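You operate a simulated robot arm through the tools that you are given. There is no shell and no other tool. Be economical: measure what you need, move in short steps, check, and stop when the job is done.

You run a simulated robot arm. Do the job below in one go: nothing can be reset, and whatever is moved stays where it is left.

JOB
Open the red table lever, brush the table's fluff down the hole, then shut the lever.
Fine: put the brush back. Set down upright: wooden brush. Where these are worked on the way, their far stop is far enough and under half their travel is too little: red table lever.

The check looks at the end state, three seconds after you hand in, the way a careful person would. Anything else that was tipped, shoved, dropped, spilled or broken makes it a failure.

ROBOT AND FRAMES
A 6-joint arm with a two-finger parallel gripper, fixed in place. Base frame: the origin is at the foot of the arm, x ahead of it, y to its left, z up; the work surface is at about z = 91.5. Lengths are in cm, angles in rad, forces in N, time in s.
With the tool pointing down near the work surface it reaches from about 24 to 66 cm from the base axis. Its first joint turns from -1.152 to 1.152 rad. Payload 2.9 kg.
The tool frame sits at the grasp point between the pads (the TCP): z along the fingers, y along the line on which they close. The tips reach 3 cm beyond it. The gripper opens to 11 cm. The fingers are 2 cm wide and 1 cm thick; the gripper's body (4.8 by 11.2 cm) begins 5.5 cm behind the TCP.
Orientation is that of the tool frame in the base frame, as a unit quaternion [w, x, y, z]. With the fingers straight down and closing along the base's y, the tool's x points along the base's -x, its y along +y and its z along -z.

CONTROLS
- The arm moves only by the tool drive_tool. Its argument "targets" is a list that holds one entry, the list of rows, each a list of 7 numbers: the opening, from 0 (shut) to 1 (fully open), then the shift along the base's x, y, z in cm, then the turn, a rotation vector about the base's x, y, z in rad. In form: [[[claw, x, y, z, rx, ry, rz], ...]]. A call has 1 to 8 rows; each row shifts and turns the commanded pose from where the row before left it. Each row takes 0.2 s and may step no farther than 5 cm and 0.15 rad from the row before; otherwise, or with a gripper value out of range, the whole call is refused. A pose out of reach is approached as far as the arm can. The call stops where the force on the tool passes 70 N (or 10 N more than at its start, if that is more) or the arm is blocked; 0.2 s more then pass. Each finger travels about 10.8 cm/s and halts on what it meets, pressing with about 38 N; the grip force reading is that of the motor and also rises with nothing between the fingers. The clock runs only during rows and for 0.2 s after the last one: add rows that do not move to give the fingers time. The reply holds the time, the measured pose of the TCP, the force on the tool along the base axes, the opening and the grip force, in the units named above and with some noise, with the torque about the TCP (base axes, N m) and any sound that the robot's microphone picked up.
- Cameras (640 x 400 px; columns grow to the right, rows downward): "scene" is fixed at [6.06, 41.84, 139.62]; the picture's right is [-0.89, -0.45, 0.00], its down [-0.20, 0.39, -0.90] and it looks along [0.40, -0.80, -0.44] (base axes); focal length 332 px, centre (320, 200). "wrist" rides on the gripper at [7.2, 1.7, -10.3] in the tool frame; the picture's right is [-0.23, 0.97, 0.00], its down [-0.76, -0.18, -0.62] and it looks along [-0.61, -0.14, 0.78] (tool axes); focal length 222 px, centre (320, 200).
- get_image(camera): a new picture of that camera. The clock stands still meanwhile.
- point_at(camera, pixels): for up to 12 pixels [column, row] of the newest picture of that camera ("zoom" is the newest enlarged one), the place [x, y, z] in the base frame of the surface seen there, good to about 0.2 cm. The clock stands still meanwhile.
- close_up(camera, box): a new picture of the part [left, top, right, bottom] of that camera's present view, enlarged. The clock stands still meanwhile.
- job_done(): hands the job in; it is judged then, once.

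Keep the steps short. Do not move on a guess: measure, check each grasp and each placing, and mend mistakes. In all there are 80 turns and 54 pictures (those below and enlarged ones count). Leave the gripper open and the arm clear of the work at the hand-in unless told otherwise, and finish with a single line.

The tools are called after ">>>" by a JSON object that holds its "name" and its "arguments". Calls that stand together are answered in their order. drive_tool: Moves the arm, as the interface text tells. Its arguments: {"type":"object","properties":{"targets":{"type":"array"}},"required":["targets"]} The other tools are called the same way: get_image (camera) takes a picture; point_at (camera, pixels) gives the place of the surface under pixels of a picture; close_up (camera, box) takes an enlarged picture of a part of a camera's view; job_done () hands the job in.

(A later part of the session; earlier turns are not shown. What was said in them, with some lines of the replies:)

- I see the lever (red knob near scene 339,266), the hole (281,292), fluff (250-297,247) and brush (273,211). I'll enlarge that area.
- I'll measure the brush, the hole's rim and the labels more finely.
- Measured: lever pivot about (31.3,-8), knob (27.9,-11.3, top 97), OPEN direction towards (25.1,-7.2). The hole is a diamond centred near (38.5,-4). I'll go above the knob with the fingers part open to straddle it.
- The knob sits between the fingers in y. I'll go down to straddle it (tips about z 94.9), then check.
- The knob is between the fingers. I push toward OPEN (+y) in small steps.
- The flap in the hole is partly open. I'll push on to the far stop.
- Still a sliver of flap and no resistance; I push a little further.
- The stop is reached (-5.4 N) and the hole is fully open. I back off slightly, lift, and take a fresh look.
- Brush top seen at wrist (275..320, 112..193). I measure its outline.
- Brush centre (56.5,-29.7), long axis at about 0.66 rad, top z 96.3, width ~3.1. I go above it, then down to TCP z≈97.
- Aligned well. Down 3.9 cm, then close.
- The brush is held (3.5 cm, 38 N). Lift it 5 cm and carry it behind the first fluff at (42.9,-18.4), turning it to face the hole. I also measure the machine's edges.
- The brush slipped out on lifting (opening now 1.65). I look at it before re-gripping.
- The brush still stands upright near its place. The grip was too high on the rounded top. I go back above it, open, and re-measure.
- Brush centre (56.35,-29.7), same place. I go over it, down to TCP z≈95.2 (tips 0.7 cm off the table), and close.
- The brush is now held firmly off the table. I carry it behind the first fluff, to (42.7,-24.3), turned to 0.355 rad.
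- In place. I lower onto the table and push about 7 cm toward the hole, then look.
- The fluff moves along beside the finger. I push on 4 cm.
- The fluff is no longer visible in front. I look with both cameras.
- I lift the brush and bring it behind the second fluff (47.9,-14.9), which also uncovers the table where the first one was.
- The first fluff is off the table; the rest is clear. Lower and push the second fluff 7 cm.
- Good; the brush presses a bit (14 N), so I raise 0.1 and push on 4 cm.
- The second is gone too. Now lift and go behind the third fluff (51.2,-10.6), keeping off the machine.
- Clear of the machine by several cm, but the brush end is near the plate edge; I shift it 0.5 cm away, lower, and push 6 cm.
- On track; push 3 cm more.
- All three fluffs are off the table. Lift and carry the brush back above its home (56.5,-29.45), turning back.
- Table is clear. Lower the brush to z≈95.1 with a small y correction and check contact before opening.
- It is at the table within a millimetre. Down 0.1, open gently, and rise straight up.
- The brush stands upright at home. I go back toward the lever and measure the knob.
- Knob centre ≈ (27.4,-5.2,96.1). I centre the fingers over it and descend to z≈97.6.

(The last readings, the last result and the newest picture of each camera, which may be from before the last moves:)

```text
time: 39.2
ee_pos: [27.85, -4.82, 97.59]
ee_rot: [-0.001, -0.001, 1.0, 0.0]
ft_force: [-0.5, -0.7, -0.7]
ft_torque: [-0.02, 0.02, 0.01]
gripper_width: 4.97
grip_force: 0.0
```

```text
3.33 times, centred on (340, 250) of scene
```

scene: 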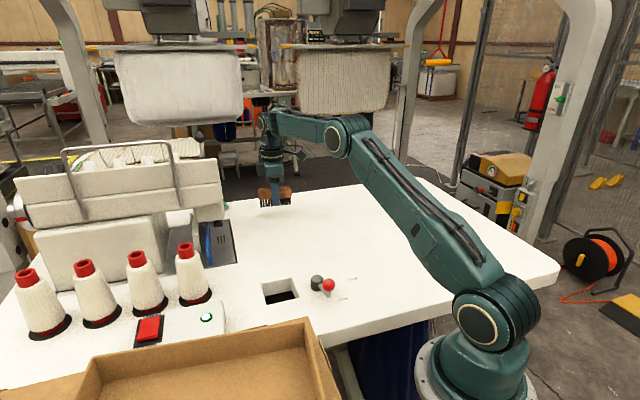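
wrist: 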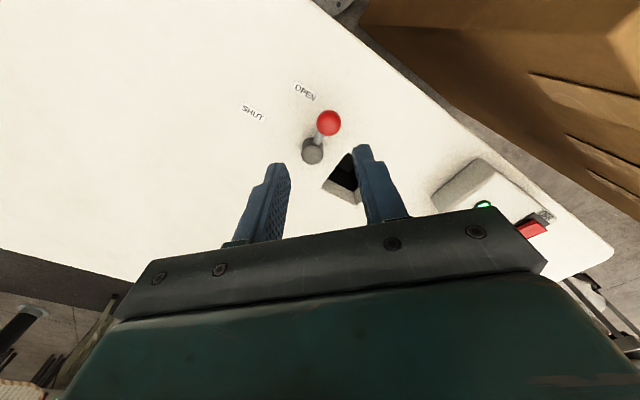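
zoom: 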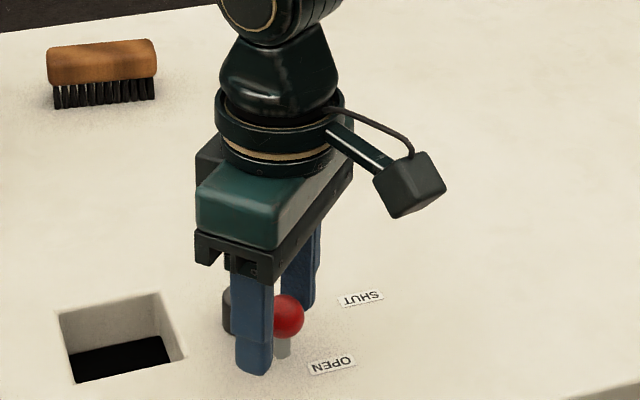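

The knob is between the fingers. I pull toward SHUT (-y).

>>> {"name": "drive_tool", "arguments": {"targets": [[[0.45, -0.5, -0.8, 0, 0, 0, 0], [0.45, -0.2, -0.9, 0, 0, 0, 0], [0.45, -0.1, -0.9, 0, 0, 0, 0], [0.45, 0, -0.9, 0, 0, 0, 0], [0.45, 0.1, -0.9, 0, 0, 0, 0], [0.45, 0.2, -0.9, 0, 0, 0, 0], [0.45, 0.2, -0.9, 0, 0, 0, 0], [0.45, 0, 0, 0, 0, 0, 0]]]}}

>>> {"name": "close_up", "arguments": {"camera": "scene", "box": [260, 190, 420, 310]}}

```text
time: 41.0
ee_pos: [27.52, -11.13, 97.59]
ee_rot: [0.0, 0.0, 1.0, 0.0]
ft_force: [0.3, 0.7, 0.4]
ft_torque: [0.02, -0.01, 0.01]
gripper_width: 4.94
grip_force: 0.5
```

```text
3.33 times, centred on (340, 250) of scene
```

zoom: 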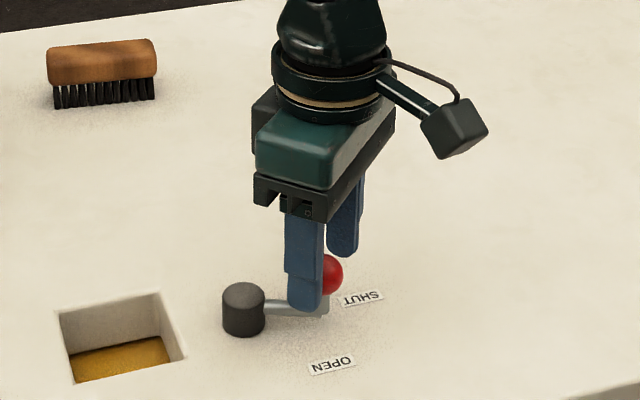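

Flap nearly shut. I continue in small steps to the stop.

>>> {"name": "drive_tool", "arguments": {"targets": [[[0.45, 0.1, -0.4, 0, 0, 0, 0], [0.45, 0.1, -0.4, 0, 0, 0, 0], [0.45, 0.1, -0.4, 0, 0, 0, 0], [0.45, 0.1, -0.4, 0, 0, 0, 0], [0.45, 0, -0.3, 0, 0, 0, 0], [0.45, 0, 0, 0, 0, 0, 0]]]}}

>>> {"name": "close_up", "arguments": {"camera": "scene", "box": [260, 190, 420, 310]}}

```text
time: 42.4
ee_pos: [27.97, -13.02, 97.62]
ee_rot: [0.0, 0.0, 1.0, 0.0]
ft_force: [0.5, 4.3, 2.1]
ft_torque: [0.14, -0.03, 0.0]
gripper_width: 5.19
grip_force: 2.3
```

```text
3.33 times, centred on (340, 250) of scene
```

zoom: 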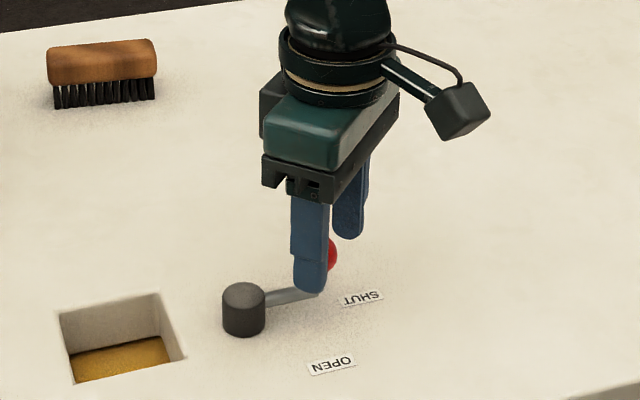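

At the stop (+4.3 N). I ease back slightly, rise clear, and open the gripper.

>>> {"name": "drive_tool", "arguments": {"targets": [[[0.45, 0, 0.5, 0, 0, 0, 0], [0.45, 0, 0, 2.5, 0, 0, 0], [0.45, 0, 0, 4, 0, 0, 0], [0.6, 0, -1, 5, 0, 0, 0], [0.8, 1, -2, 5, 0, 0, 0], [1, 2, -2, 4, 0, 0, 0], [1, 0, 0, 2, 0, 0, 0], [1, 0, 0, 0, 0, 0, 0]]]}}

>>> {"name": "close_up", "arguments": {"camera": "scene", "box": [220, 190, 380, 310]}}

>>> {"name": "get_image", "arguments": {"camera": "wrist"}}

>>> {"name": "get_image", "arguments": {"camera": "scene"}}

```text
refused: row 4 steps farther than a row can; nothing moved
```

```text
3.33 times, centred on (300, 250) of scene
```

zoom: 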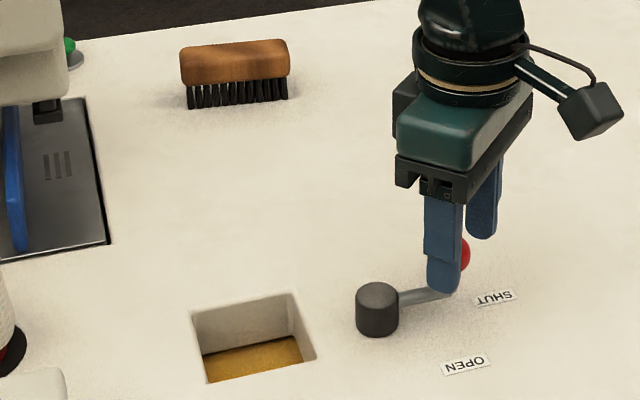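

```text
9 pictures are left
```

wrist: 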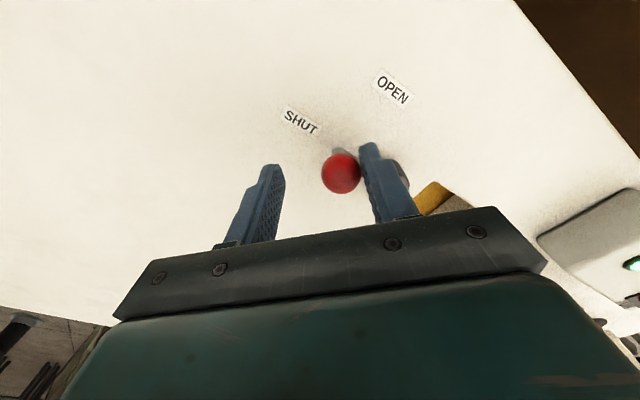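

```text
8 pictures are left
```

scene: 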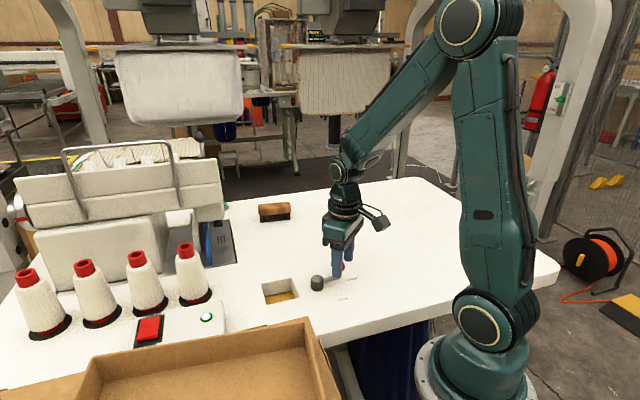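

One row was too long, so nothing moved. The same withdrawal with shorter rows.

>>> {"name": "drive_tool", "arguments": {"targets": [[[0.45, 0, 0.5, 0, 0, 0, 0], [0.45, 0, 0, 2.5, 0, 0, 0], [0.45, 0, 0, 4, 0, 0, 0], [0.6, 0, -1, 4, 0, 0, 0], [0.8, 1, -2, 4, 0, 0, 0], [1, 2, -2, 3.5, 0, 0, 0], [1, 0, 0, 3, 0, 0, 0], [1, 0, 0, 0, 0, 0, 0]]]}}

>>> {"name": "close_up", "arguments": {"camera": "scene", "box": [220, 190, 380, 310]}}

>>> {"name": "get_image", "arguments": {"camera": "wrist"}}

```text
time: 44.2
ee_pos: [30.96, -17.77, 118.85]
ee_rot: [-0.001, 0.0, 1.0, 0.0]
ft_force: [0.0, -0.3, 1.1]
ft_torque: [0.02, -0.02, 0.03]
gripper_width: 11.0
grip_force: 0.1
```

```text
3.33 times, centred on (300, 250) of scene
```

zoom: 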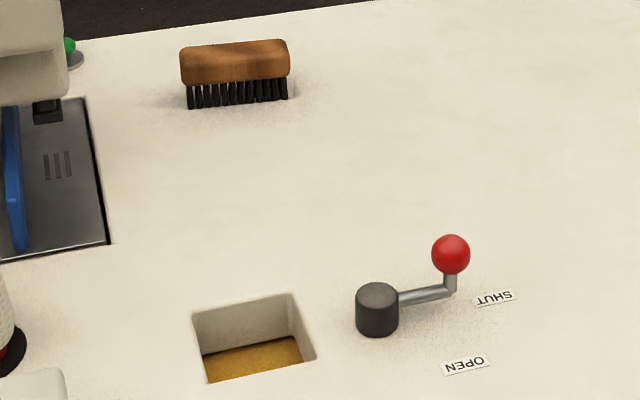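

```text
6 pictures are left
```

wrist: 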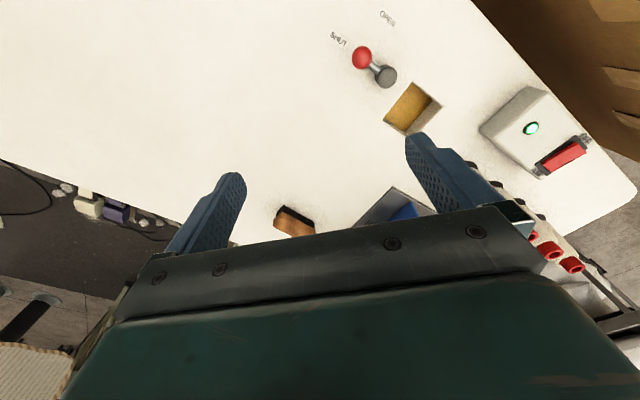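

The lever is back at SHUT and the flap is closed with no fluff on it. The table is clean, the brush stands upright at home, and the open gripper is clear. I hand in.

>>> {"name": "job_done", "arguments": {}}

```text
The job is handed in.
```

The lever was opened to its stop, all three fluffs were brushed off the table toward the hole and are no longer visible on it or on the closed flap, the brush is back upright in its place, and the lever is shut.
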